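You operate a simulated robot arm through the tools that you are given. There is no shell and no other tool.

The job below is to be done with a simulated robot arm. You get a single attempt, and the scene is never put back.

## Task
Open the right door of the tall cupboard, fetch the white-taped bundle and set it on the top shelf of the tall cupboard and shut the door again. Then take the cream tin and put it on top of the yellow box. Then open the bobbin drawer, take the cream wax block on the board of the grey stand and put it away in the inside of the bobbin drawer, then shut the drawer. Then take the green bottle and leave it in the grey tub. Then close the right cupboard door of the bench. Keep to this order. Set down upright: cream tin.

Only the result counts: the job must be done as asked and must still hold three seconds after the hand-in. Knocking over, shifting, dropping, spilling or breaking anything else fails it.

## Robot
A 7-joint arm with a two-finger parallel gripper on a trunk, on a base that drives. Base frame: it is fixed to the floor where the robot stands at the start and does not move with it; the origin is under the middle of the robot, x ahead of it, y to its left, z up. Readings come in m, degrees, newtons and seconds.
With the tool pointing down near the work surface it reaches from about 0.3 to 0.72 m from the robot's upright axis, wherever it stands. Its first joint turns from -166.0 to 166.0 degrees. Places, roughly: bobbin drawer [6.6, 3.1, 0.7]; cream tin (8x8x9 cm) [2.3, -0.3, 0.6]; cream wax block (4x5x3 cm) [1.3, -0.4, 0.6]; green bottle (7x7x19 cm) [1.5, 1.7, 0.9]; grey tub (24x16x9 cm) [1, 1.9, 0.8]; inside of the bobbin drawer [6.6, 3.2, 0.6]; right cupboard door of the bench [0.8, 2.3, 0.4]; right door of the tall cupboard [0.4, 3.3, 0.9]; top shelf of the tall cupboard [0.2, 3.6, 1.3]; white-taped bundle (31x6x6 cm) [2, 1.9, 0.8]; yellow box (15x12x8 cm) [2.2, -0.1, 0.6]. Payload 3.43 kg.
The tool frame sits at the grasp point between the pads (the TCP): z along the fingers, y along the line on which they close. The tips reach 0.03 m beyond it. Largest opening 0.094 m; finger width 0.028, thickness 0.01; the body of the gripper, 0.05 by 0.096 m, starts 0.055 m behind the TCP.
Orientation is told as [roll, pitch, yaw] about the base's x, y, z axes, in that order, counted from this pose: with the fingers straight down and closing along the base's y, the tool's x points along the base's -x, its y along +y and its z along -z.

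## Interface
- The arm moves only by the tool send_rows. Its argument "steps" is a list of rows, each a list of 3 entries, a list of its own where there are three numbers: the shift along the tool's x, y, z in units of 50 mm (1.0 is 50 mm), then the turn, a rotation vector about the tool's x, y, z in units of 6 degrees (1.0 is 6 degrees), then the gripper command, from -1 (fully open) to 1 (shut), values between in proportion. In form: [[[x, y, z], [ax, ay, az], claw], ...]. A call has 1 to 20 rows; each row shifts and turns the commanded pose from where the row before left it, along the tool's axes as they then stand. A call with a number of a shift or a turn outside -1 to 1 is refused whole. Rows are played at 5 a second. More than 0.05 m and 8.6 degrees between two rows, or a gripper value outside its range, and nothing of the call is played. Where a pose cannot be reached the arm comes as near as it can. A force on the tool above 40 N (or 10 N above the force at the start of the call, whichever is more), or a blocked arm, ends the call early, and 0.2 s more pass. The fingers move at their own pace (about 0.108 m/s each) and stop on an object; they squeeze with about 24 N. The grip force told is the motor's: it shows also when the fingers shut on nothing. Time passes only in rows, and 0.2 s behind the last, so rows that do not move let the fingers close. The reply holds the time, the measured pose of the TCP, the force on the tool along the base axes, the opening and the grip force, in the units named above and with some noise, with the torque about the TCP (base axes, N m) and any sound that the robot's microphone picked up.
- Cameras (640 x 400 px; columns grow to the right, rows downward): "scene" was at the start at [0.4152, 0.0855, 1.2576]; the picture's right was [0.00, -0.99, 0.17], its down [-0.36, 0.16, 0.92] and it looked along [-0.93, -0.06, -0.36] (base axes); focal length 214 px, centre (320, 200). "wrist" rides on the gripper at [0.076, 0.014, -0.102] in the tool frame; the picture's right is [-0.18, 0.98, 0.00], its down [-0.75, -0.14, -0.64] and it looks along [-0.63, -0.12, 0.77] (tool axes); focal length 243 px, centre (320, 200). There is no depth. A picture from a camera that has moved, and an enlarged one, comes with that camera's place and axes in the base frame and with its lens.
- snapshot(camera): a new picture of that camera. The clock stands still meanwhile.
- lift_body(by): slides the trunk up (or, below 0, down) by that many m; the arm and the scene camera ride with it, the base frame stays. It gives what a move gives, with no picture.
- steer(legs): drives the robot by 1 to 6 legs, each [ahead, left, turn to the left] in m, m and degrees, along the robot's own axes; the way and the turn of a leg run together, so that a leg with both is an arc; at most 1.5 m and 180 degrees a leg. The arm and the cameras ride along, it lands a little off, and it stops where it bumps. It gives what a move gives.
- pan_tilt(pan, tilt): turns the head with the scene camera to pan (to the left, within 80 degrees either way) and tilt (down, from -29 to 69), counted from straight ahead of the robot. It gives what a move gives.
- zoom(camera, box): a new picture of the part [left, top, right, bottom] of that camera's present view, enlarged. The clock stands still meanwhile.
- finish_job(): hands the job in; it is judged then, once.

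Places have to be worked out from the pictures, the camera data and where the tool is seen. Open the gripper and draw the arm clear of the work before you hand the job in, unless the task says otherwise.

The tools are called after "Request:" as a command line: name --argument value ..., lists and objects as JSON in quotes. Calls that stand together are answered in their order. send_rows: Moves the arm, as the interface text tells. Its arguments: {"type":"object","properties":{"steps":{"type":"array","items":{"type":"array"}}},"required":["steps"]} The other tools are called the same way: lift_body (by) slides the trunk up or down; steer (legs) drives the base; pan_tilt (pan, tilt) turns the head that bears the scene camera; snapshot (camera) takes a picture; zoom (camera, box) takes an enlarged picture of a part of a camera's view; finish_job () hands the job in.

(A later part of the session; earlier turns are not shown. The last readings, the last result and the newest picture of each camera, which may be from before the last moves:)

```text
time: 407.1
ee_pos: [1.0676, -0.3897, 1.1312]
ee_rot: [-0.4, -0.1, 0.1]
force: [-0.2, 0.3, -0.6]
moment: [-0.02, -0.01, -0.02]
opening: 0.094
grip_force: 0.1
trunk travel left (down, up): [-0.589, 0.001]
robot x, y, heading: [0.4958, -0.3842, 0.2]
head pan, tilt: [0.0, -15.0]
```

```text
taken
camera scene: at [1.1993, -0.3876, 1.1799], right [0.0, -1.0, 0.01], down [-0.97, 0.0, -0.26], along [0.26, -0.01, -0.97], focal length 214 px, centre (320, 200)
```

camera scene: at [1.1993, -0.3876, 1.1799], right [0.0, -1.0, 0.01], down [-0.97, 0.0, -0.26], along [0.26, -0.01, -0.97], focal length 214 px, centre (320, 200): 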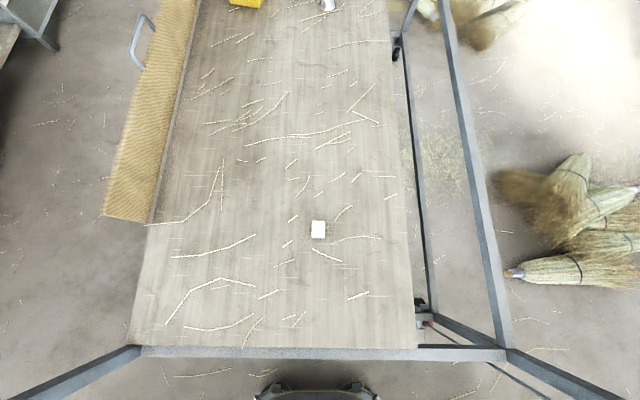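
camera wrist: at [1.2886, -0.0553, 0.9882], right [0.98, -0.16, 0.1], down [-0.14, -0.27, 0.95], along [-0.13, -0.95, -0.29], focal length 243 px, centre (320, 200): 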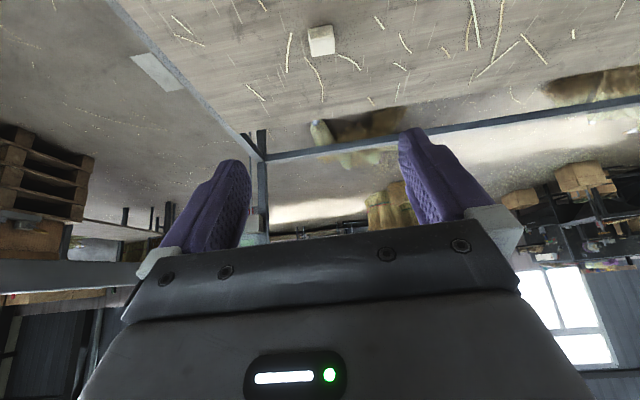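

Block at (1.275, −0.388), well aligned with the hand. I drive the remaining 0.205 m.

Request:
steer --legs '[[0.205, 0, 0]]'

Request:
pan_tilt --pan 0 --tilt 10

Request:
snapshot --camera "scene"

```text
time: 408.8
ee_pos: [1.2668, -0.3909, 1.1298]
ee_rot: [-0.4, -0.1, -0.1]
force: [0.4, 0.7, 0.0]
moment: [0.04, -0.02, 0.02]
opening: 0.0938
grip_force: 0.0
trunk travel left (down, up): [-0.589, 0.001]
robot x, y, heading: [0.6945, -0.3846, 0.4]
head pan, tilt: [0.0, -15.0]
stopped in leg 1: the robot was blocked; the commanded pose is now the measured one
```

```text
time: 409.7
ee_pos: [1.2676, -0.391, 1.1303]
ee_rot: [-0.4, -0.1, 0.0]
force: [0.1, 0.4, -0.2]
moment: [-0.02, -0.03, 0.01]
opening: 0.0939
grip_force: 0.1
trunk travel left (down, up): [-0.589, 0.001]
robot x, y, heading: [0.6959, -0.3845, 0.3]
head pan, tilt: [0.0, 10.0]
```

```text
taken
camera scene: at [1.3609, -0.3893, 1.1673], right [0.0, -1.0, 0.01], down [-0.99, 0.0, 0.17], along [-0.17, -0.01, -0.99], focal length 214 px, centre (320, 200)
```

scene: 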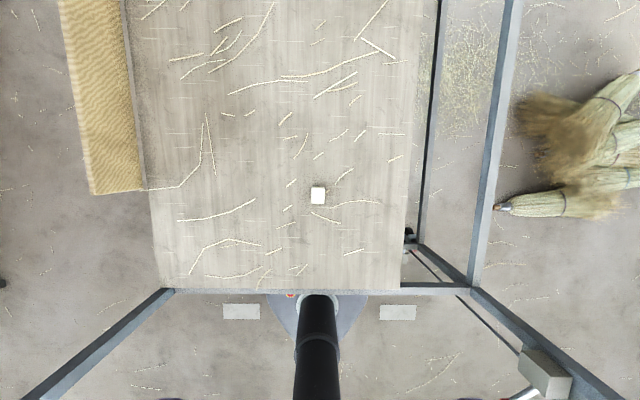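

The base just touched the stand's end (no shift: block at (1.272, −0.390)). I ease back 1 cm, compensate with the arm, and lower 0.3 m.

Request:
steer --legs '[[-0.012, 0, 0]]'

Request:
send_rows --steps '[[[-0.35, 0, 0], [0, 0, 0], -1]]'

Request:
lift_body --by -0.3

Request:
snapshot --camera "wrist"

Request:
pan_tilt --pan 0 --tilt 60

Request:
snapshot --camera "scene"

```text
time: 410.5
ee_pos: [1.2551, -0.3904, 1.1289]
ee_rot: [-0.4, -0.1, -0.1]
force: [0.3, 0.6, 0.6]
moment: [0.0, -0.01, -0.04]
opening: 0.094
grip_force: 0.1
trunk travel left (down, up): [-0.589, 0.001]
robot x, y, heading: [0.6839, -0.3832, 0.2]
head pan, tilt: [0.0, 10.0]
```

```text
time: 410.9
ee_pos: [1.2713, -0.3913, 1.1372]
ee_rot: [-0.4, -0.2, 0.0]
force: [0.5, 0.6, 0.1]
moment: [-0.03, 0.03, 0.01]
opening: 0.0938
grip_force: 0.1
out of reach, approached as far as the arm can: row 1
trunk travel left (down, up): [-0.589, 0.001]
robot x, y, heading: [0.6855, -0.3845, 0.3]
head pan, tilt: [0.0, 10.0]
```

```text
time: 413.9
ee_pos: [1.2698, -0.392, 0.8361]
ee_rot: [-0.3, -0.1, -0.2]
force: [-0.2, 0.4, 0.9]
moment: [0.01, -0.02, 0.01]
opening: 0.0941
grip_force: 0.2
trunk travel left (down, up): [-0.289, 0.301]
robot x, y, heading: [0.6854, -0.3816, 0.2]
head pan, tilt: [0.0, 10.0]
```

```text
taken
camera wrist: at [1.1932, -0.377, 0.9385], right [0.19, 0.98, -0.01], down [0.75, -0.14, 0.64], along [0.63, -0.13, -0.76], focal length 243 px, centre (320, 200)
```

wrist: 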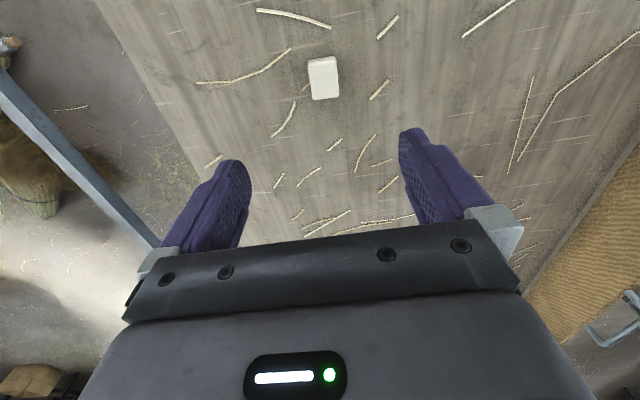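

```text
time: 415.0
ee_pos: [1.2696, -0.3916, 0.8368]
ee_rot: [-0.4, 0.0, -0.2]
force: [0.3, 0.2, -0.4]
moment: [0.04, -0.01, 0.03]
opening: 0.0939
grip_force: 0.2
trunk travel left (down, up): [-0.289, 0.301]
robot x, y, heading: [0.6838, -0.3854, -0.1]
head pan, tilt: [0.0, 60.0]
```

```text
taken
camera scene: at [1.2886, -0.3896, 0.9005], right [0.0, -1.0, 0.01], down [-0.5, 0.01, 0.86], along [-0.86, 0.0, -0.5], focal length 214 px, centre (320, 200)
```

scene: 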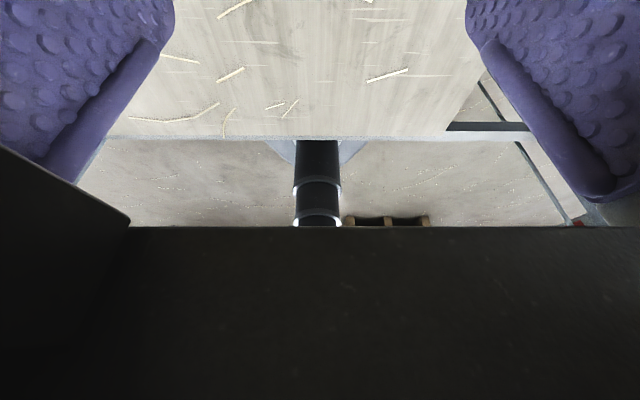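

Clear so far. Lower another 0.2 m.

Request:
lift_body --by -0.2

Request:
snapshot --camera "wrist"

```text
time: 417.2
ee_pos: [1.2697, -0.393, 0.6367]
ee_rot: [-0.4, -0.2, -0.2]
force: [0.6, 0.8, 0.0]
moment: [0.03, -0.01, 0.01]
opening: 0.0941
grip_force: 0.0
trunk travel left (down, up): [-0.089, 0.501]
robot x, y, heading: [0.6863, -0.3859, 0.2]
head pan, tilt: [0.0, 60.0]
```

```text
taken
camera wrist: at [1.1932, -0.377, 0.7386], right [0.19, 0.98, -0.01], down [0.75, -0.14, 0.64], along [0.63, -0.13, -0.76], focal length 243 px, centre (320, 200)
```

wrist: 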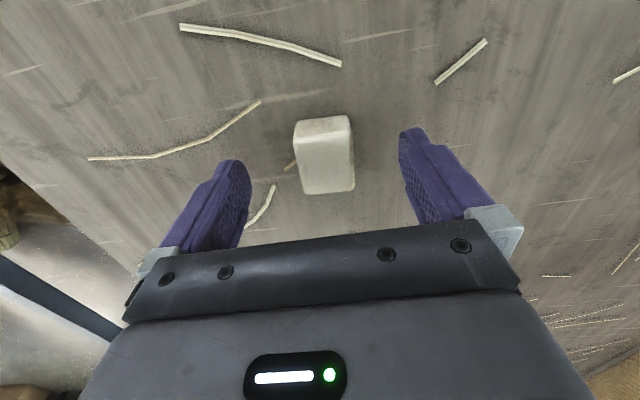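

Block is centred between the fingers. I lower the last 4.3 cm and close.

Request:
lift_body --by -0.043

Request:
send_rows --steps '[[[0, 0, 0], [0, 0, 0], 0], [[0, 0, 0], [0, 0, 0], 1], [[0, 0, 0], [0, 0, 0], 1], [[0, 0, 0], [0, 0, 0], 1]]'

Request:
snapshot --camera "wrist"

```text
time: 417.8
ee_pos: [1.269, -0.3918, 0.6099]
ee_rot: [-0.2, -0.2, -0.1]
force: [-5.5, -0.8, 15.1]
moment: [0.74, 0.37, 0.33]
opening: 0.0937
grip_force: 0.0
trunk travel left (down, up): [-0.059, 0.531]
robot x, y, heading: [0.6851, -0.3857, -0.2]
head pan, tilt: [0.0, 60.0]
stopped: the force on the tool passed its limit at 56 N (the readings are from after the stop); the commanded pose is now the measured one
```

```text
time: 418.8
ee_pos: [1.2696, -0.391, 0.6096]
ee_rot: [-0.2, -0.2, -0.2]
force: [5.0, 8.9, 16.8]
moment: [0.51, -0.04, -0.22]
opening: 0.0398
grip_force: 23.8
trunk travel left (down, up): [-0.059, 0.531]
robot x, y, heading: [0.6854, -0.3802, -0.1]
head pan, tilt: [0.0, 60.0]
```

```text
taken
camera wrist: at [1.1942, -0.3764, 0.7116], right [0.18, 0.98, 0.0], down [0.75, -0.14, 0.65], along [0.63, -0.12, -0.76], focal length 243 px, centre (320, 200)
```

wrist: 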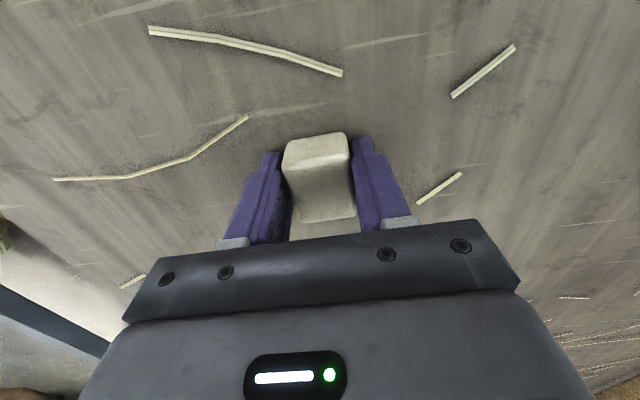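

Gripped (opening 39.8 mm); the board is at z≈0.58. I lift with the trunk.

Request:
lift_body --by 0.3

Request:
lift_body --by 0.23

Request:
snapshot --camera "wrist"

```text
time: 421.8
ee_pos: [1.2711, -0.3914, 0.9097]
ee_rot: [-0.3, 0.0, 0.0]
force: [0.7, 0.8, -0.4]
moment: [-0.04, -0.01, 0.01]
opening: 0.0397
grip_force: 24.0
trunk travel left (down, up): [-0.359, 0.231]
robot x, y, heading: [0.6809, -0.3809, -0.3]
head pan, tilt: [0.0, 60.0]
```

```text
time: 424.2
ee_pos: [1.2715, -0.3908, 1.1395]
ee_rot: [-0.3, 0.0, -0.1]
force: [-0.6, 0.3, -0.4]
moment: [0.01, 0.01, 0.02]
opening: 0.0395
grip_force: 23.9
trunk travel left (down, up): [-0.589, 0.001]
robot x, y, heading: [0.6866, -0.3807, -0.1]
head pan, tilt: [0.0, 60.0]
```

```text
taken
camera wrist: at [1.1943, -0.3771, 1.2405], right [0.19, 0.98, 0.0], down [0.75, -0.14, 0.64], along [0.63, -0.12, -0.77], focal length 243 px, centre (320, 200)
```

wrist: 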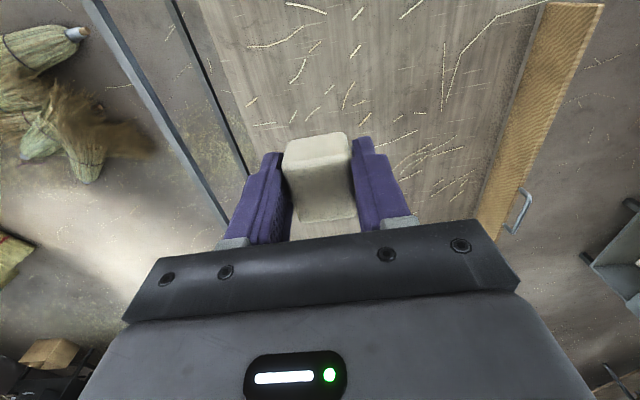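

Block held well clear of the bar. I back out and drive the known route toward the drawer.

Request:
steer --legs '[[-0.6, 0, 0], [0, 1.3, 0], [1.5, 0, 0], [1.5, 0.1, 0], [1.4, 0.37, 0]]'

```text
refused: leg 4 is longer than a leg can be; nothing moved
```

A leg was slightly over 1.5 m; I shorten it.

Request:
steer --legs '[[-0.6, 0, 0], [0, 1.3, 0], [1.5, 0, 0], [1.45, 0.1, 0], [1.4, 0.37, 0]]'

```text
time: 454.3
ee_pos: [4.9744, 1.4142, 1.1383]
ee_rot: [-0.3, 0.0, 0.7]
force: [-0.7, -0.8, -1.6]
moment: [0.03, 0.02, 0.0]
opening: 0.0399
grip_force: 23.5
trunk travel left (down, up): [-0.589, 0.001]
robot x, y, heading: [4.3879, 1.4145, 0.7]
head pan, tilt: [0.0, 60.0]
```

Request:
steer --legs '[[0.6, 1.05, 0], [1.05, 0.0, 0]]'

Request:
snapshot --camera "wrist"

```text
time: 465.4
ee_pos: [6.5835, 2.5164, 1.1384]
ee_rot: [-0.3, 0.0, 1.1]
force: [0.2, -0.6, -0.2]
moment: [-0.03, -0.01, -0.04]
opening: 0.0398
grip_force: 24.0
trunk travel left (down, up): [-0.589, 0.001]
robot x, y, heading: [5.9988, 2.5074, 1.4]
head pan, tilt: [0.0, 60.0]
```

```text
taken
camera wrist: at [6.5078, 2.5283, 1.2405], right [0.16, 0.99, 0.0], down [0.76, -0.12, 0.64], along [0.63, -0.11, -0.77], focal length 243 px, centre (320, 200)
```

wrist: 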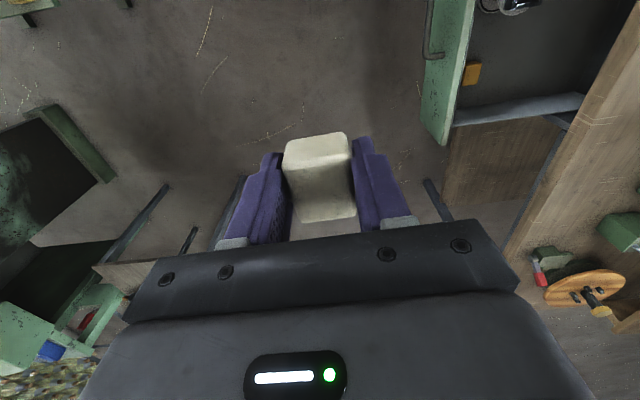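

I move to x≈6.65, y≈2.34 and turn to face the drawer.

Request:
steer --legs '[[0.65, -0.18, 0], [0, 0, 88.6]]'

Request:
pan_tilt --pan 0 --tilt 20

Request:
snapshot --camera "scene"

Request:
snapshot --camera "wrist"

```text
time: 472.9
ee_pos: [6.6538, 2.9363, 1.1395]
ee_rot: [-0.4, 0.0, 90.2]
force: [-0.5, 0.1, -0.5]
moment: [-0.01, 0.0, 0.01]
opening: 0.0393
grip_force: 24.2
trunk travel left (down, up): [-0.589, 0.001]
robot x, y, heading: [6.6466, 2.3499, 90.5]
head pan, tilt: [0.0, 60.0]
```

```text
time: 473.9
ee_pos: [6.6541, 2.9369, 1.1383]
ee_rot: [-0.3, -0.1, 90.3]
force: [0.1, 0.2, -0.3]
moment: [-0.01, 0.0, 0.0]
opening: 0.0396
grip_force: 24.3
trunk travel left (down, up): [-0.589, 0.001]
robot x, y, heading: [6.6497, 2.3478, 90.4]
head pan, tilt: [0.0, 20.0]
```

```text
taken
camera scene: at [6.653, 3.0159, 1.1763], right [1.0, 0.01, 0.0], down [0.0, -0.94, 0.34], along [0.01, -0.34, -0.94], focal length 214 px, centre (320, 200)
```

scene: 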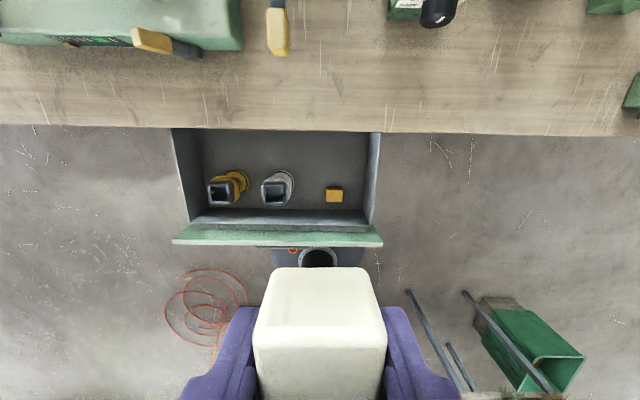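

```text
taken
camera wrist: at [6.6398, 2.8597, 1.2407], right [-0.98, 0.18, 0.0], down [0.13, 0.75, 0.64], along [0.12, 0.63, -0.77], focal length 243 px, centre (320, 200)
```

wrist: 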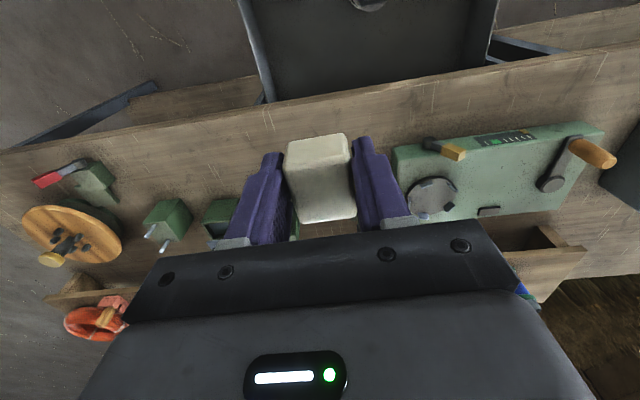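

Drawer view: free floor between grey bobbin (x≤6.585) and orange block (6.675+, y≤2.867). Target for the wax block is (6.65, 2.905). I shift there and lower 0.35 m.

Request:
send_rows --steps '[[[0.64, 0.06, 0], [0, 0, 0], 1]]'

Request:
lift_body --by -0.35

Request:
snapshot --camera "wrist"

Request:
snapshot --camera "scene"

```text
time: 474.4
ee_pos: [6.6513, 2.9015, 1.1396]
ee_rot: [-0.3, -0.2, 90.2]
force: [0.5, -0.6, -1.4]
moment: [0.06, -0.03, 0.01]
opening: 0.0394
grip_force: 24.2
trunk travel left (down, up): [-0.589, 0.001]
robot x, y, heading: [6.6503, 2.3515, 90.6]
head pan, tilt: [0.0, 20.0]
```

```text
time: 477.8
ee_pos: [6.6519, 2.9033, 0.7899]
ee_rot: [-0.3, -0.1, 90.3]
force: [0.3, -0.1, -1.1]
moment: [0.04, -0.01, 0.02]
opening: 0.0398
grip_force: 24.3
trunk travel left (down, up): [-0.239, 0.351]
robot x, y, heading: [6.6495, 2.3526, 90.5]
head pan, tilt: [0.0, 20.0]
```

```text
taken
camera wrist: at [6.6377, 2.8262, 0.8914], right [-0.98, 0.18, 0.0], down [0.13, 0.75, 0.64], along [0.12, 0.63, -0.77], focal length 243 px, centre (320, 200)
```

wrist: 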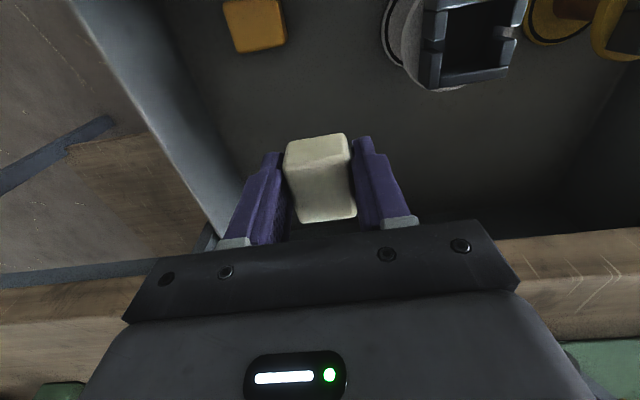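

```text
taken
camera scene: at [6.6509, 2.9824, 0.827], right [1.0, 0.01, 0.0], down [0.0, -0.94, 0.34], along [0.01, -0.34, -0.94], focal length 214 px, centre (320, 200)
```

scene: 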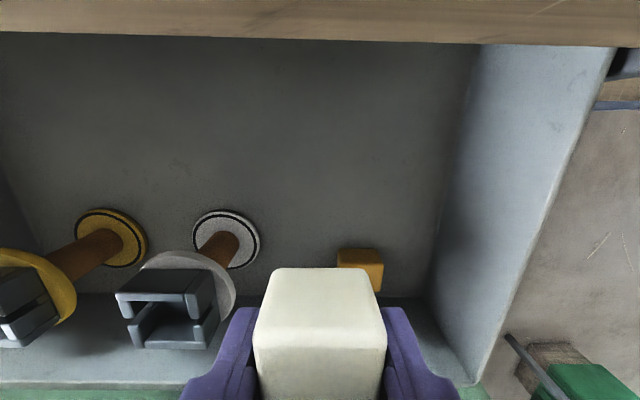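

Path below is clear of bobbins and orange block. I lower on, in smaller steps.

Request:
lift_body --by -0.12

Request:
lift_body --by -0.025

Request:
snapshot --camera "wrist"

```text
time: 478.6
ee_pos: [6.6512, 2.8988, 0.7377]
ee_rot: [-0.2, -0.1, 90.2]
force: [-3.3, -27.6, 17.8]
moment: [3.57, -0.86, -0.46]
opening: 0.0396
grip_force: 23.6
trunk travel left (down, up): [-0.184, 0.406]
robot x, y, heading: [6.6512, 2.3507, 90.6]
head pan, tilt: [0.0, 20.0]
stopped: the force on the tool passed its limit at 85 N (the readings are from after the stop); the commanded pose is now the measured one
```

```text
time: 478.9
ee_pos: [6.6522, 2.8981, 0.7373]
ee_rot: [-0.4, -0.3, 90.2]
force: [-4.4, -25.9, 24.2]
moment: [4.22, -1.14, -0.44]
opening: 0.0396
grip_force: 24.1
trunk travel left (down, up): [-0.182, 0.408]
robot x, y, heading: [6.6526, 2.3522, 90.7]
head pan, tilt: [0.0, 20.0]
stopped: the force on the tool passed its limit at 51 N (the readings are from after the stop); the commanded pose is now the measured one
```

```text
taken
camera wrist: at [6.6366, 2.8216, 0.8382], right [-0.98, 0.18, -0.01], down [0.13, 0.75, 0.65], along [0.12, 0.64, -0.76], focal length 243 px, centre (320, 200)
```

wrist: 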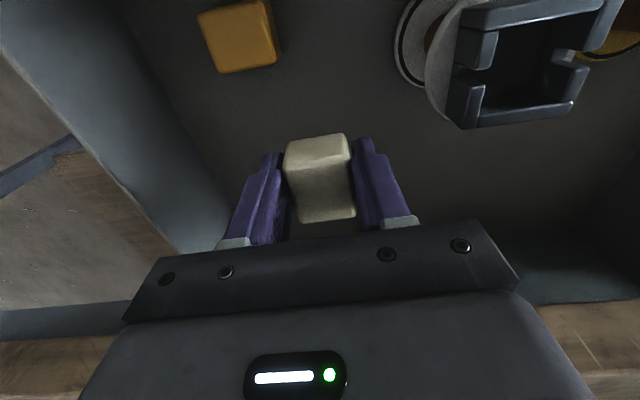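

The head camera on the front of the hand is touching the table edge (force at ~7–10 cm ahead, 10 cm up). I raise, fold the head back, pitch the tool 14° and shift 2 cm toward the drawer front for clearance.

Request:
lift_body --by 0.1

Request:
pan_tilt --pan 0 --tilt 65

Request:
send_rows --steps '[[[0.3, 0.02, 0], [0, -1, 0], 1], [[0, 0, 0], [0, -1, 0], 1], [[0, 0, 0], [0, -0.3, 0], 1]]'

Request:
snapshot --camera "wrist"

```text
time: 480.2
ee_pos: [6.6523, 2.903, 0.835]
ee_rot: [-0.3, 0.0, 90.2]
force: [0.2, 0.3, 0.0]
moment: [0.0, 0.0, 0.02]
opening: 0.0396
grip_force: 23.7
trunk travel left (down, up): [-0.282, 0.308]
robot x, y, heading: [6.6516, 2.3494, 90.5]
head pan, tilt: [0.0, 20.0]
```

```text
time: 481.3
ee_pos: [6.6517, 2.9014, 0.8343]
ee_rot: [-0.3, -0.1, 90.2]
force: [-0.2, 0.1, 0.2]
moment: [-0.02, 0.0, 0.0]
opening: 0.0395
grip_force: 23.8
trunk travel left (down, up): [-0.282, 0.308]
robot x, y, heading: [6.6512, 2.3484, 90.7]
head pan, tilt: [0.0, 65.0]
```

```text
time: 482.1
ee_pos: [6.6503, 2.8863, 0.8353]
ee_rot: [-0.4, -14.0, 90.4]
force: [0.3, 0.1, -0.6]
moment: [-0.03, -0.02, 0.0]
opening: 0.0394
grip_force: 24.0
trunk travel left (down, up): [-0.282, 0.308]
robot x, y, heading: [6.6514, 2.3513, 90.6]
head pan, tilt: [0.0, 65.0]
```

```text
taken
camera wrist: at [6.6366, 2.7879, 0.9142], right [-0.98, 0.17, 0.04], down [0.13, 0.58, 0.81], along [0.12, 0.8, -0.59], focal length 243 px, centre (320, 200)
```

wrist: 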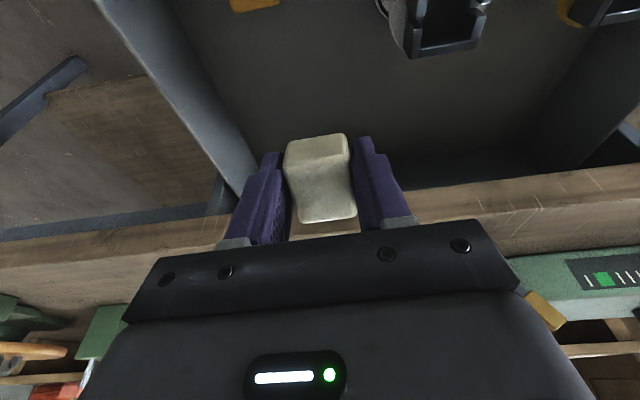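

Lower 0.12 m and watch the force.

Request:
lift_body --by -0.12

Request:
lift_body --by -0.05

Request:
snapshot --camera "wrist"

```text
time: 483.6
ee_pos: [6.6505, 2.8869, 0.7141]
ee_rot: [-0.3, -14.0, 90.3]
force: [-0.1, -0.4, -0.4]
moment: [0.01, -0.01, 0.03]
opening: 0.0397
grip_force: 24.0
trunk travel left (down, up): [-0.162, 0.428]
robot x, y, heading: [6.6473, 2.3466, 90.4]
head pan, tilt: [0.0, 65.0]
```

```text
time: 484.6
ee_pos: [6.6504, 2.8868, 0.6638]
ee_rot: [-0.3, -13.9, 90.3]
force: [0.1, 0.3, -0.9]
moment: [0.04, -0.03, 0.0]
opening: 0.0398
grip_force: 24.2
trunk travel left (down, up): [-0.112, 0.478]
robot x, y, heading: [6.6528, 2.3511, 90.6]
head pan, tilt: [0.0, 65.0]
```

```text
taken
camera wrist: at [6.6363, 2.7876, 0.7442], right [-0.98, 0.17, 0.04], down [0.13, 0.58, 0.81], along [0.12, 0.8, -0.59], focal length 243 px, centre (320, 200)
```

wrist: 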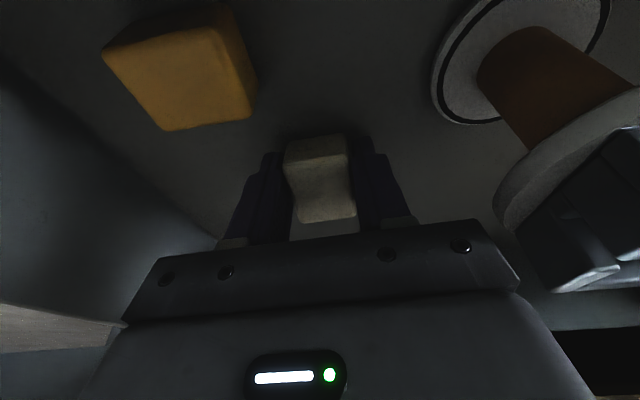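

Clear on both sides. Continue lowering in small steps to contact.

Request:
lift_body --by -0.025

Request:
lift_body --by -0.012

```text
time: 485.0
ee_pos: [6.6508, 2.8911, 0.6572]
ee_rot: [-0.3, -14.8, 90.3]
force: [-0.4, 2.3, 17.6]
moment: [-0.08, 0.13, 0.02]
opening: 0.0393
grip_force: 23.9
trunk travel left (down, up): [-0.098, 0.492]
robot x, y, heading: [6.6499, 2.3492, 90.4]
head pan, tilt: [0.0, 65.0]
stopped: the force on the tool passed its limit at 64 N (the readings are from after the stop); the commanded pose is now the measured one
```

```text
time: 485.4
ee_pos: [6.6508, 2.8935, 0.6562]
ee_rot: [-0.3, -15.0, 90.2]
force: [-0.1, 1.9, 16.1]
moment: [-0.55, 0.19, 0.04]
opening: 0.0397
grip_force: 23.9
trunk travel left (down, up): [-0.096, 0.494]
robot x, y, heading: [6.651, 2.3503, 90.4]
head pan, tilt: [0.0, 65.0]
stopped: the force on the tool passed its limit at 63 N (the readings are from after the stop); the commanded pose is now the measured one
```

Contact with the drawer floor (z≈0.624). I ease up 3 mm, open modestly, and rise.

Request:
lift_body --by 0.004

Request:
send_rows --steps '[[[0, 0, 0], [0, 0, 0], 0.1], [[0, 0, 0], [0, 0, 0], -0.17], [[0, 0, 0], [0, 0, 0], -0.17]]'

Request:
lift_body --by 0.2

Request:
snapshot --camera "wrist"

```text
time: 485.9
ee_pos: [6.6506, 2.8934, 0.6592]
ee_rot: [-0.3, -14.8, 90.3]
force: [1.0, 0.1, 0.0]
moment: [-0.01, -0.04, 0.04]
opening: 0.0397
grip_force: 23.7
trunk travel left (down, up): [-0.1, 0.49]
robot x, y, heading: [6.6531, 2.3456, 90.4]
head pan, tilt: [0.0, 65.0]
```

```text
time: 486.7
ee_pos: [6.6511, 2.8943, 0.6584]
ee_rot: [-0.2, -14.7, 90.3]
force: [0.8, -0.5, -0.9]
moment: [0.0, -0.02, -0.01]
opening: 0.0549
grip_force: 0.0
trunk travel left (down, up): [-0.1, 0.49]
robot x, y, heading: [6.6512, 2.3461, 90.4]
head pan, tilt: [0.0, 65.0]
```

```text
time: 488.9
ee_pos: [6.6511, 2.8942, 0.8596]
ee_rot: [-0.4, -14.9, 90.3]
force: [-0.5, 0.5, 0.3]
moment: [0.01, 0.04, -0.01]
opening: 0.0548
grip_force: 0.1
trunk travel left (down, up): [-0.3, 0.29]
robot x, y, heading: [6.6481, 2.3519, 90.4]
head pan, tilt: [0.0, 65.0]
```

```text
taken
camera wrist: at [6.6364, 2.7938, 0.9379], right [-0.98, 0.17, 0.04], down [0.14, 0.57, 0.81], along [0.12, 0.81, -0.58], focal length 243 px, centre (320, 200)
```

wrist: 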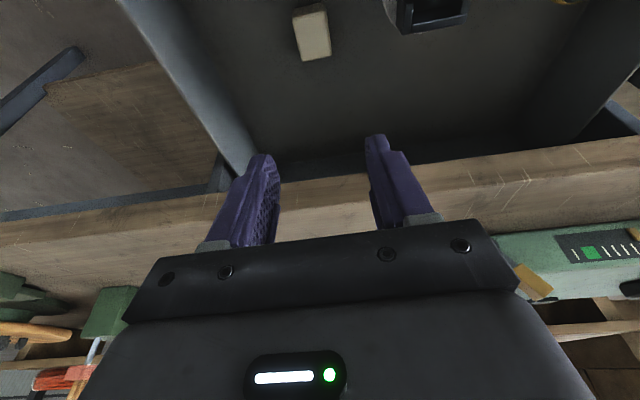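

The wax block lies in the drawer, below the rim. Now I back off, close the gripper, pitch it forward and line up to push the drawer face shut just above the handle.

Request:
steer --legs '[[-0.36, 0, -0.4]]'

Request:
send_rows --steps '[[[0, 0.8, 0], [0, -1, 0], 1], [[0, 0.8, 0], [0, -1, 0], 1], [[0, 0, 0], [0, -1, 0], 1], [[0, 0, 0], [0, -1, 0], 1], [[0, 0, 0], [0, -1, 0], 1]]'

Request:
pan_tilt --pan 0 --tilt -10

Request:
snapshot --camera "scene"

```text
time: 491.1
ee_pos: [6.6539, 2.5403, 0.8589]
ee_rot: [-0.3, -14.8, 90.3]
force: [0.0, 0.0, 0.0]
moment: [0.0, 0.01, -0.01]
opening: 0.055
grip_force: 0.0
trunk travel left (down, up): [-0.3, 0.29]
robot x, y, heading: [6.6507, 1.9948, 90.8]
head pan, tilt: [0.0, 65.0]
```

```text
time: 492.4
ee_pos: [6.5729, 2.5406, 0.8709]
ee_rot: [-0.5, -44.8, 90.6]
force: [-1.1, 0.1, 0.1]
moment: [0.0, -0.02, 0.01]
opening: 0.0
grip_force: 24.3
out of reach, approached as far as the arm can: row 5
trunk travel left (down, up): [-0.3, 0.29]
robot x, y, heading: [6.6499, 1.9964, 90.4]
head pan, tilt: [0.0, 65.0]
```

```text
time: 493.8
ee_pos: [6.5731, 2.5409, 0.873]
ee_rot: [-0.3, -44.8, 90.5]
force: [-0.2, 0.3, 1.0]
moment: [-0.01, 0.02, 0.01]
opening: 0.0
grip_force: 24.3
trunk travel left (down, up): [-0.3, 0.29]
robot x, y, heading: [6.6504, 1.9987, 90.5]
head pan, tilt: [0.0, -10.0]
```

```text
taken
camera scene: at [6.5721, 2.5997, 0.9926], right [1.0, 0.0, 0.0], down [0.01, -0.58, -0.82], along [0.0, 0.82, -0.58], focal length 214 px, centre (320, 200)
```

scene: 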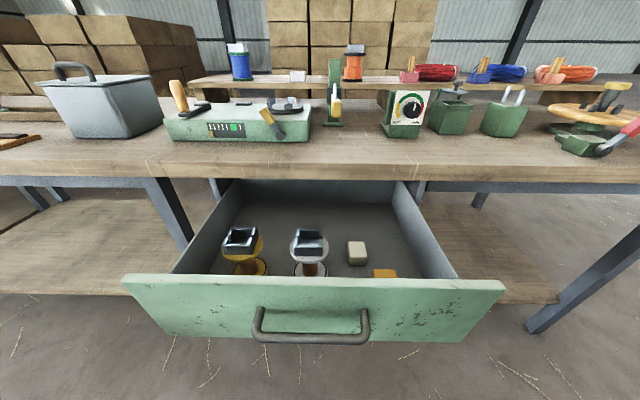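

The wax block is clearly inside. I fold the head, lower to z≈0.75 and drive forward to push the drawer.

Request:
pan_tilt --pan 0 --tilt 60

Request:
lift_body --by -0.122

Request:
steer --legs '[[0.24, 0, -0.3]]'

Request:
snapshot --camera "wrist"

```text
time: 495.2
ee_pos: [6.5733, 2.5403, 0.8742]
ee_rot: [-0.4, -44.7, 90.5]
force: [-0.1, -0.5, -0.1]
moment: [-0.01, -0.02, 0.0]
opening: 0.0
grip_force: 23.7
trunk travel left (down, up): [-0.3, 0.29]
robot x, y, heading: [6.6544, 1.9998, 90.5]
head pan, tilt: [0.0, 60.0]
```

```text
time: 496.8
ee_pos: [6.5728, 2.542, 0.7505]
ee_rot: [-0.4, -44.8, 90.5]
force: [-0.4, -0.1, -0.5]
moment: [0.03, -0.02, 0.02]
opening: 0.0
grip_force: 23.6
trunk travel left (down, up): [-0.178, 0.412]
robot x, y, heading: [6.6488, 1.9954, 90.6]
head pan, tilt: [0.0, 60.0]
```

```text
time: 498.6
ee_pos: [6.5708, 2.7857, 0.7506]
ee_rot: [-0.4, -44.8, 90.4]
force: [-1.1, 0.4, 1.1]
moment: [0.0, -0.01, 0.02]
opening: 0.0
grip_force: 24.2
trunk travel left (down, up): [-0.178, 0.412]
robot x, y, heading: [6.6513, 2.2453, 90.5]
head pan, tilt: [0.0, 60.0]
```

```text
taken
camera wrist: at [6.557, 2.6593, 0.7682], right [-0.98, 0.13, 0.13], down [0.14, 0.08, 0.99], along [0.11, 0.99, -0.1], focal length 243 px, centre (320, 200)
```

wrist: 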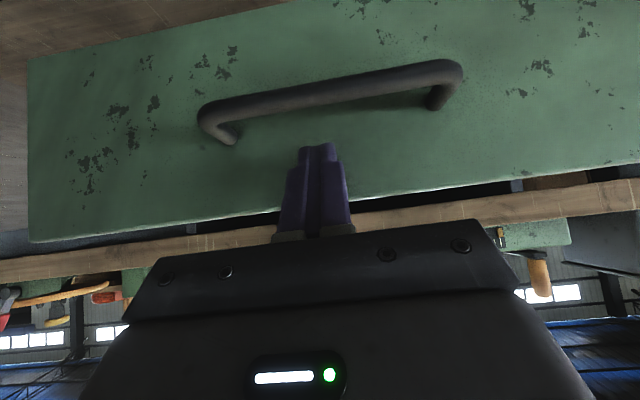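

The tips press the face between handle and top edge; the drawer is moving. I continue pushing.

Request:
steer --legs '[[0.15, 0, 0]]'

Request:
steer --legs '[[0.06, 0, 0]]'

Request:
snapshot --camera "wrist"

```text
time: 499.9
ee_pos: [6.5676, 2.9382, 0.7502]
ee_rot: [-0.5, -44.8, 90.6]
force: [-0.4, -0.3, 0.5]
moment: [-0.04, 0.0, -0.02]
opening: 0.0
grip_force: 24.3
trunk travel left (down, up): [-0.178, 0.412]
robot x, y, heading: [6.6498, 2.3904, 90.7]
head pan, tilt: [0.0, 60.0]
```

```text
time: 500.8
ee_pos: [6.5678, 2.9574, 0.7439]
ee_rot: [-0.9, -43.2, 90.8]
force: [-0.7, -11.4, 3.5]
moment: [-0.03, -0.08, 0.0]
opening: 0.0
grip_force: 24.5
trunk travel left (down, up): [-0.178, 0.412]
robot x, y, heading: [6.6462, 2.4258, 90.6]
head pan, tilt: [0.0, 60.0]
stopped in leg 1: the force on the tool passed its limit at 134 N (the readings are from after the stop); the commanded pose is now the measured one
```

```text
taken
camera wrist: at [6.5542, 2.8323, 0.7653], right [-0.98, 0.13, 0.12], down [0.13, 0.11, 0.99], along [0.11, 0.99, -0.12], focal length 243 px, centre (320, 200)
```

wrist: 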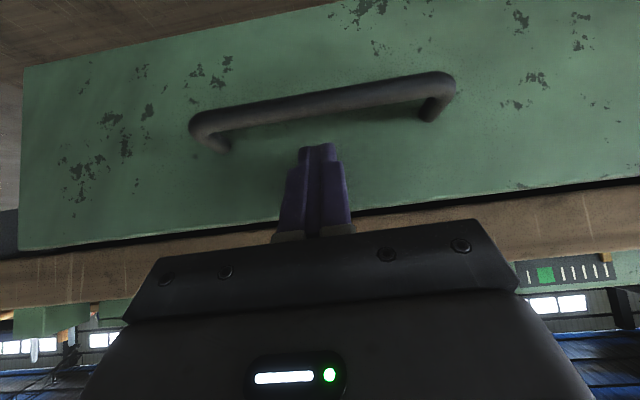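

The drawer hit its end stop. I back off and verify.

Request:
steer --legs '[[-0.25, 0, 0]]'

Request:
pan_tilt --pan 0 --tilt 0

Request:
snapshot --camera "scene"

```text
time: 502.7
ee_pos: [6.5728, 2.71, 0.7453]
ee_rot: [-1.0, -43.3, 90.6]
force: [0.4, 0.9, -0.1]
moment: [0.01, 0.0, 0.04]
opening: 0.0001
grip_force: 23.5
trunk travel left (down, up): [-0.178, 0.412]
robot x, y, heading: [6.6487, 2.1755, 90.2]
head pan, tilt: [0.0, 60.0]
```

```text
time: 504.0
ee_pos: [6.5729, 2.7084, 0.745]
ee_rot: [-0.9, -43.4, 90.6]
force: [-0.3, -0.4, -0.1]
moment: [0.02, 0.02, 0.01]
opening: 0.0
grip_force: 24.4
trunk travel left (down, up): [-0.178, 0.412]
robot x, y, heading: [6.65, 2.1719, 90.3]
head pan, tilt: [0.0, 0.0]
```

```text
taken
camera scene: at [6.5721, 2.7636, 0.849], right [1.0, 0.0, 0.01], down [0.01, -0.73, -0.69], along [0.01, 0.69, -0.73], focal length 214 px, centre (320, 200)
```

scene: 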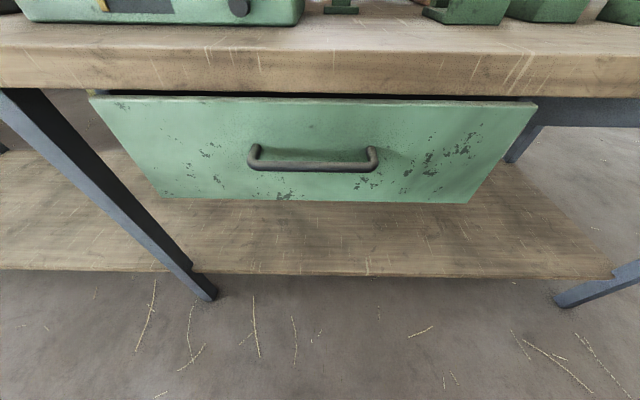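

Drawer is shut flush (its face matches the original closed position). Next is the green bottle: I raise the hand and drive back to the bench.

Request:
lift_body --by 0.4

Request:
send_rows --steps '[[[-0.6, 0, -0.64], [0, 0, 0], -1], [[-0.6, 0, -0.64], [0, 0, 0], -1], [[-0.6, 0, -0.64], [0, 0, 0], -1]]'

Request:
steer --legs '[[0.27, 0, 0], [0, 1.5, 0], [-1.05, 0.6, 0], [-0.35, 1.3, 0], [-0.15, 1.3, 0]]'

```text
time: 507.8
ee_pos: [6.5731, 2.7113, 1.1445]
ee_rot: [-0.9, -43.4, 90.6]
force: [-0.4, -0.2, -0.3]
moment: [0.02, 0.04, -0.03]
opening: 0.0
grip_force: 23.7
trunk travel left (down, up): [-0.578, 0.012]
robot x, y, heading: [6.6494, 2.1714, 90.4]
head pan, tilt: [0.0, 0.0]
```

```text
time: 508.6
ee_pos: [6.572, 2.7046, 1.2772]
ee_rot: [-0.9, -43.5, 90.6]
force: [-0.7, 0.2, -1.0]
moment: [0.0, -0.02, -0.01]
opening: 0.0939
grip_force: 0.0
trunk travel left (down, up): [-0.578, 0.012]
robot x, y, heading: [6.6482, 2.1766, 90.3]
head pan, tilt: [0.0, 0.0]
```

```text
time: 535.8
ee_pos: [1.8422, 1.4568, 1.276]
ee_rot: [-0.9, -43.4, 90.3]
force: [-0.2, -0.6, 0.0]
moment: [-0.02, -0.02, -0.02]
opening: 0.0938
grip_force: 0.0
trunk travel left (down, up): [-0.578, 0.012]
robot x, y, heading: [1.922, 0.9213, 90.1]
head pan, tilt: [0.0, 0.0]
```

I strafe left to put the hand in line with the bottle (x≈1.51) and look.

Request:
steer --legs '[[0, 0.33, 0]]'

Request:
snapshot --camera "scene"

Request:
snapshot --camera "wrist"

```text
time: 538.0
ee_pos: [1.5079, 1.4552, 1.2786]
ee_rot: [-0.8, -43.4, 90.5]
force: [0.3, -0.1, 0.7]
moment: [-0.01, 0.0, 0.01]
opening: 0.094
grip_force: 0.1
trunk travel left (down, up): [-0.578, 0.012]
robot x, y, heading: [1.588, 0.9203, 90.2]
head pan, tilt: [0.0, 0.0]
```

```text
taken
camera scene: at [1.5074, 1.5091, 1.3815], right [1.0, 0.0, 0.01], down [0.01, -0.73, -0.69], along [0.01, 0.69, -0.73], focal length 214 px, centre (320, 200)
```

scene: 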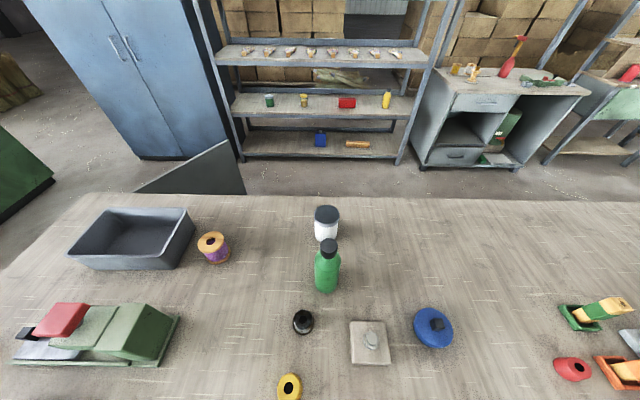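

```text
taken
camera wrist: at [1.4942, 1.3288, 1.2978], right [-0.98, 0.14, 0.12], down [0.13, 0.11, 0.99], along [0.12, 0.98, -0.12], focal length 243 px, centre (320, 200)
```

wrist: 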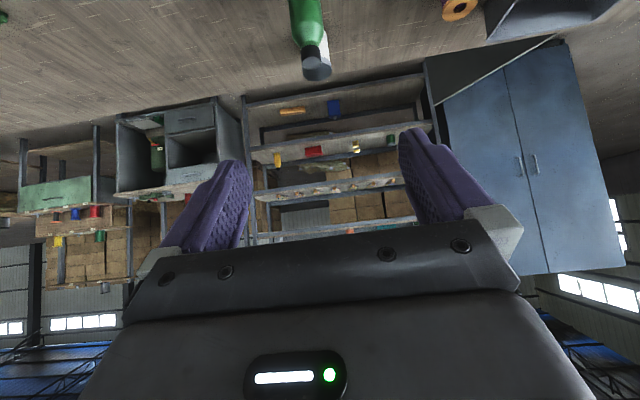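

Bottle axis ≈(1.53, 1.757), standing; tall cupboard doors are still shut in the background. I move to a pre-grasp point behind and above it along the tool axis.

Request:
steer --legs '[[0.21, -0.022, 0]]'

Request:
lift_body --by -0.28

Request:
snapshot --camera "wrist"

Request:
snapshot --camera "scene"

```text
time: 539.6
ee_pos: [1.5335, 1.6684, 1.2768]
ee_rot: [-0.9, -43.4, 90.2]
force: [-0.8, 0.6, 0.1]
moment: [-0.02, 0.03, 0.0]
opening: 0.0939
grip_force: 0.1
trunk travel left (down, up): [-0.578, 0.012]
robot x, y, heading: [1.6105, 1.1354, 90.5]
head pan, tilt: [0.0, 0.0]
```

```text
time: 542.5
ee_pos: [1.5331, 1.6675, 0.9967]
ee_rot: [-0.9, -43.4, 90.3]
force: [0.3, -1.5, -0.1]
moment: [0.02, -0.01, -0.02]
opening: 0.0939
grip_force: 0.0
trunk travel left (down, up): [-0.298, 0.292]
robot x, y, heading: [1.608, 1.1365, 90.2]
head pan, tilt: [0.0, 0.0]
```

```text
taken
camera wrist: at [1.5179, 1.5412, 1.018], right [-0.98, 0.14, 0.12], down [0.13, 0.11, 0.99], along [0.13, 0.98, -0.12], focal length 243 px, centre (320, 200)
```

wrist: 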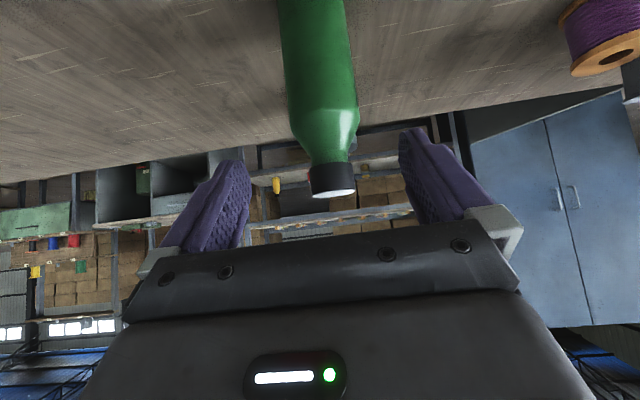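

```text
taken
camera scene: at [1.5319, 1.7216, 1.1017], right [1.0, -0.01, 0.01], down [0.0, -0.73, -0.69], along [0.01, 0.69, -0.73], focal length 214 px, centre (320, 200)
```

scene: 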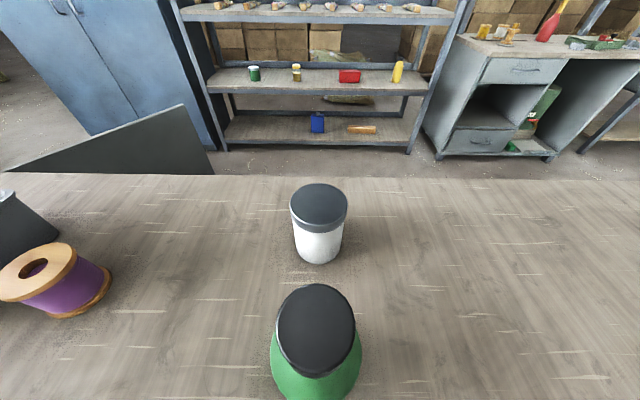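

Aligned. I tilt the head up to keep it clear of the bottle's cap, then advance 11 cm along the tool axis and close.

Request:
pan_tilt --pan 0 --tilt -28

Request:
send_rows --steps '[[[0, 0.06, 0.6], [0, 0, 0], -1], [[0, 0, 0.6], [0, 0, 0], -1], [[0, 0, 0.6], [0, 0, 0], -1], [[0, 0, 0.45], [0, 0, 0], -1]]'

Request:
snapshot --camera "wrist"

```text
time: 543.4
ee_pos: [1.5327, 1.667, 0.9967]
ee_rot: [-0.9, -43.4, 90.1]
force: [-0.6, -0.6, 0.3]
moment: [-0.03, -0.03, 0.02]
opening: 0.094
grip_force: 0.0
trunk travel left (down, up): [-0.298, 0.292]
robot x, y, heading: [1.6059, 1.1354, 90.0]
head pan, tilt: [0.0, -28.0]
```

```text
time: 544.4
ee_pos: [1.5312, 1.7427, 0.9174]
ee_rot: [-0.8, -43.7, 90.2]
force: [0.3, -6.7, 20.1]
moment: [0.23, 0.03, 0.02]
opening: 0.094
grip_force: 0.0
trunk travel left (down, up): [-0.298, 0.292]
robot x, y, heading: [1.6091, 1.1346, 89.8]
head pan, tilt: [0.0, -28.0]
```

```text
taken
camera wrist: at [1.5167, 1.6162, 0.9394], right [-0.98, 0.14, 0.12], down [0.13, 0.1, 0.99], along [0.13, 0.99, -0.12], focal length 243 px, centre (320, 200)
```

wrist: 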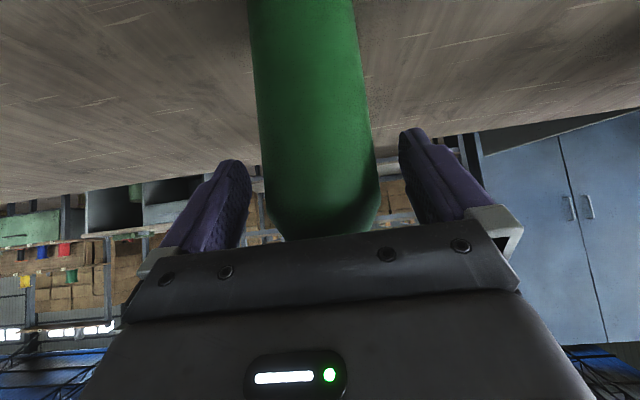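

The cap is touching the palm at this pitch. I back off along the tool axis, trade trunk height for arm height, and use a flatter pitch (−55°) so the palm clears the cap.

Request:
send_rows --steps '[[[0, 0, -0.7], [0, 0, 0], -1], [[0, 0, -0.7], [0, 0, 0], -1], [[0, 0, -0.7], [0, 0, 0], -1], [[-0.65, 0, -0.69], [0, 0, 0], -1], [[-0.65, 0, -0.69], [0, 0, 0], -1], [[-0.65, 0, -0.69], [0, 0, 0], -1], [[-0.65, 0, -0.69], [0, 0, 0], -1]]'

Request:
snapshot --camera "scene"

```text
time: 546.0
ee_pos: [1.5302, 1.6687, 1.1808]
ee_rot: [-0.8, -43.4, 90.1]
force: [0.3, 1.2, 1.1]
moment: [0.02, 0.02, 0.02]
opening: 0.0943
grip_force: 0.0
trunk travel left (down, up): [-0.298, 0.292]
robot x, y, heading: [1.6093, 1.1333, 90.1]
head pan, tilt: [0.0, -28.0]
```

```text
taken
camera scene: at [1.5294, 1.7372, 1.33], right [1.0, -0.01, 0.01], down [0.01, -0.32, -0.95], along [0.01, 0.95, -0.32], focal length 214 px, centre (320, 200)
```

scene: 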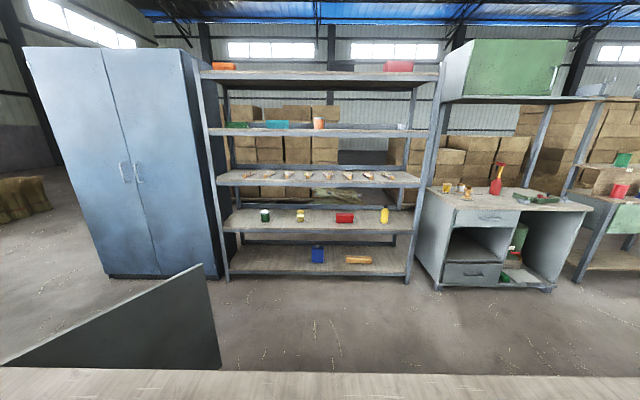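

Now pitch to −55° and lower the trunk 0.19 m.

Request:
send_rows --steps '[[[0, 0, 0], [0, -1, 0], -1], [[0, 0, 0], [0, -1, 0], -1]]'

Request:
lift_body --by -0.19

Request:
snapshot --camera "wrist"

Request:
pan_tilt --pan 0 --tilt 10

Request:
snapshot --camera "scene"

```text
time: 546.6
ee_pos: [1.5285, 1.6716, 1.1811]
ee_rot: [-1.2, -55.5, 90.7]
force: [-0.1, -0.3, -0.1]
moment: [0.02, -0.02, 0.0]
opening: 0.0938
grip_force: 0.1
trunk travel left (down, up): [-0.298, 0.292]
robot x, y, heading: [1.6105, 1.1369, 90.1]
head pan, tilt: [0.0, -28.0]
```

```text
time: 548.7
ee_pos: [1.5289, 1.6718, 0.9913]
ee_rot: [-1.1, -55.3, 90.5]
force: [0.6, 0.4, -0.8]
moment: [0.01, 0.01, 0.0]
opening: 0.0943
grip_force: 0.0
trunk travel left (down, up): [-0.108, 0.482]
robot x, y, heading: [1.6075, 1.135, 90.2]
head pan, tilt: [0.0, -28.0]
```

```text
taken
camera wrist: at [1.5141, 1.5435, 0.9857], right [-0.98, 0.11, 0.14], down [0.13, -0.1, 0.99], along [0.12, 0.99, 0.09], focal length 243 px, centre (320, 200)
```

wrist: 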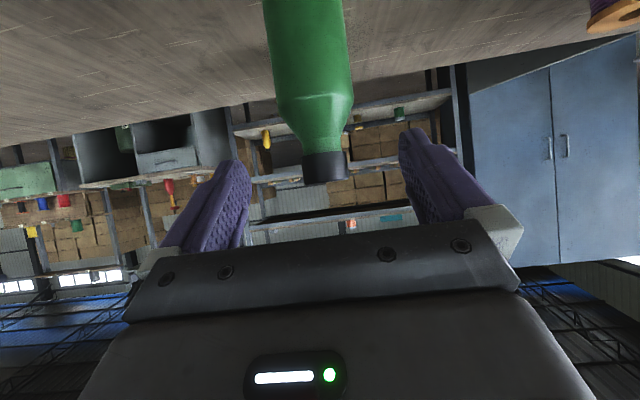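

```text
time: 549.7
ee_pos: [1.5294, 1.6718, 0.9914]
ee_rot: [-1.1, -55.4, 90.5]
force: [-0.3, 0.5, 0.5]
moment: [-0.03, -0.01, 0.01]
opening: 0.0938
grip_force: 0.0
trunk travel left (down, up): [-0.108, 0.482]
robot x, y, heading: [1.6081, 1.1378, 90.2]
head pan, tilt: [0.0, 10.0]
```

```text
taken
camera scene: at [1.5276, 1.6962, 1.0897], right [1.0, -0.01, 0.01], down [0.0, -0.7, -0.71], along [0.01, 0.71, -0.7], focal length 214 px, centre (320, 200)
```

scene: 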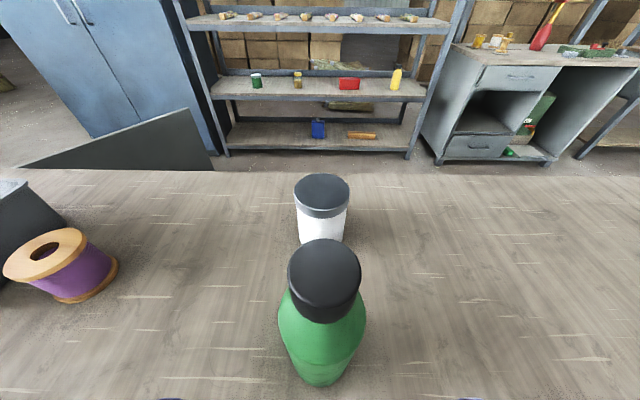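

Bottle axis ≈(1.530, 1.752). I tilt the head up and slide in to (1.530, 1.745, 0.925), then close.

Request:
pan_tilt --pan 0 --tilt -28

Request:
send_rows --steps '[[[0.08, 0, 0.65], [0, 0, 0], -1], [[0.08, 0, 0.65], [0, 0, 0], -1], [[0.09, 0, 0.65], [0, 0, 0], -1]]'

Request:
snapshot --camera "wrist"

```text
time: 550.7
ee_pos: [1.5292, 1.672, 0.9913]
ee_rot: [-1.1, -55.4, 90.6]
force: [0.6, -0.1, 0.5]
moment: [-0.05, 0.0, -0.02]
opening: 0.094
grip_force: 0.0
trunk travel left (down, up): [-0.108, 0.482]
robot x, y, heading: [1.6076, 1.1343, 90.1]
head pan, tilt: [0.0, -28.0]
```

```text
time: 551.5
ee_pos: [1.5313, 1.7473, 0.9258]
ee_rot: [-1.1, -55.3, 90.5]
force: [-0.2, 1.4, 0.1]
moment: [0.02, -0.02, -0.01]
opening: 0.0939
grip_force: 0.1
trunk travel left (down, up): [-0.108, 0.482]
robot x, y, heading: [1.608, 1.1339, 90.3]
head pan, tilt: [0.0, -28.0]
```

```text
taken
camera wrist: at [1.5161, 1.6181, 0.9205], right [-0.98, 0.11, 0.14], down [0.13, -0.1, 0.99], along [0.12, 0.99, 0.09], focal length 243 px, centre (320, 200)
```

wrist: 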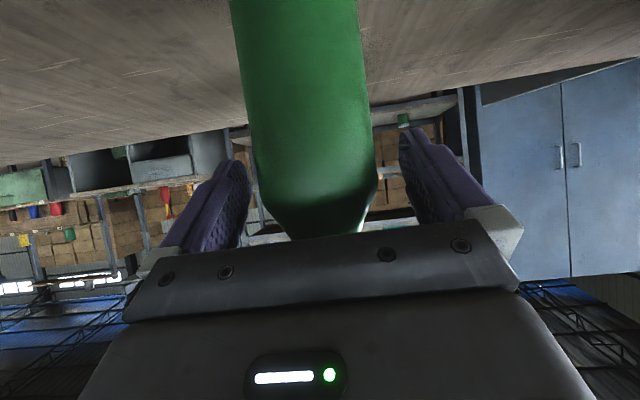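

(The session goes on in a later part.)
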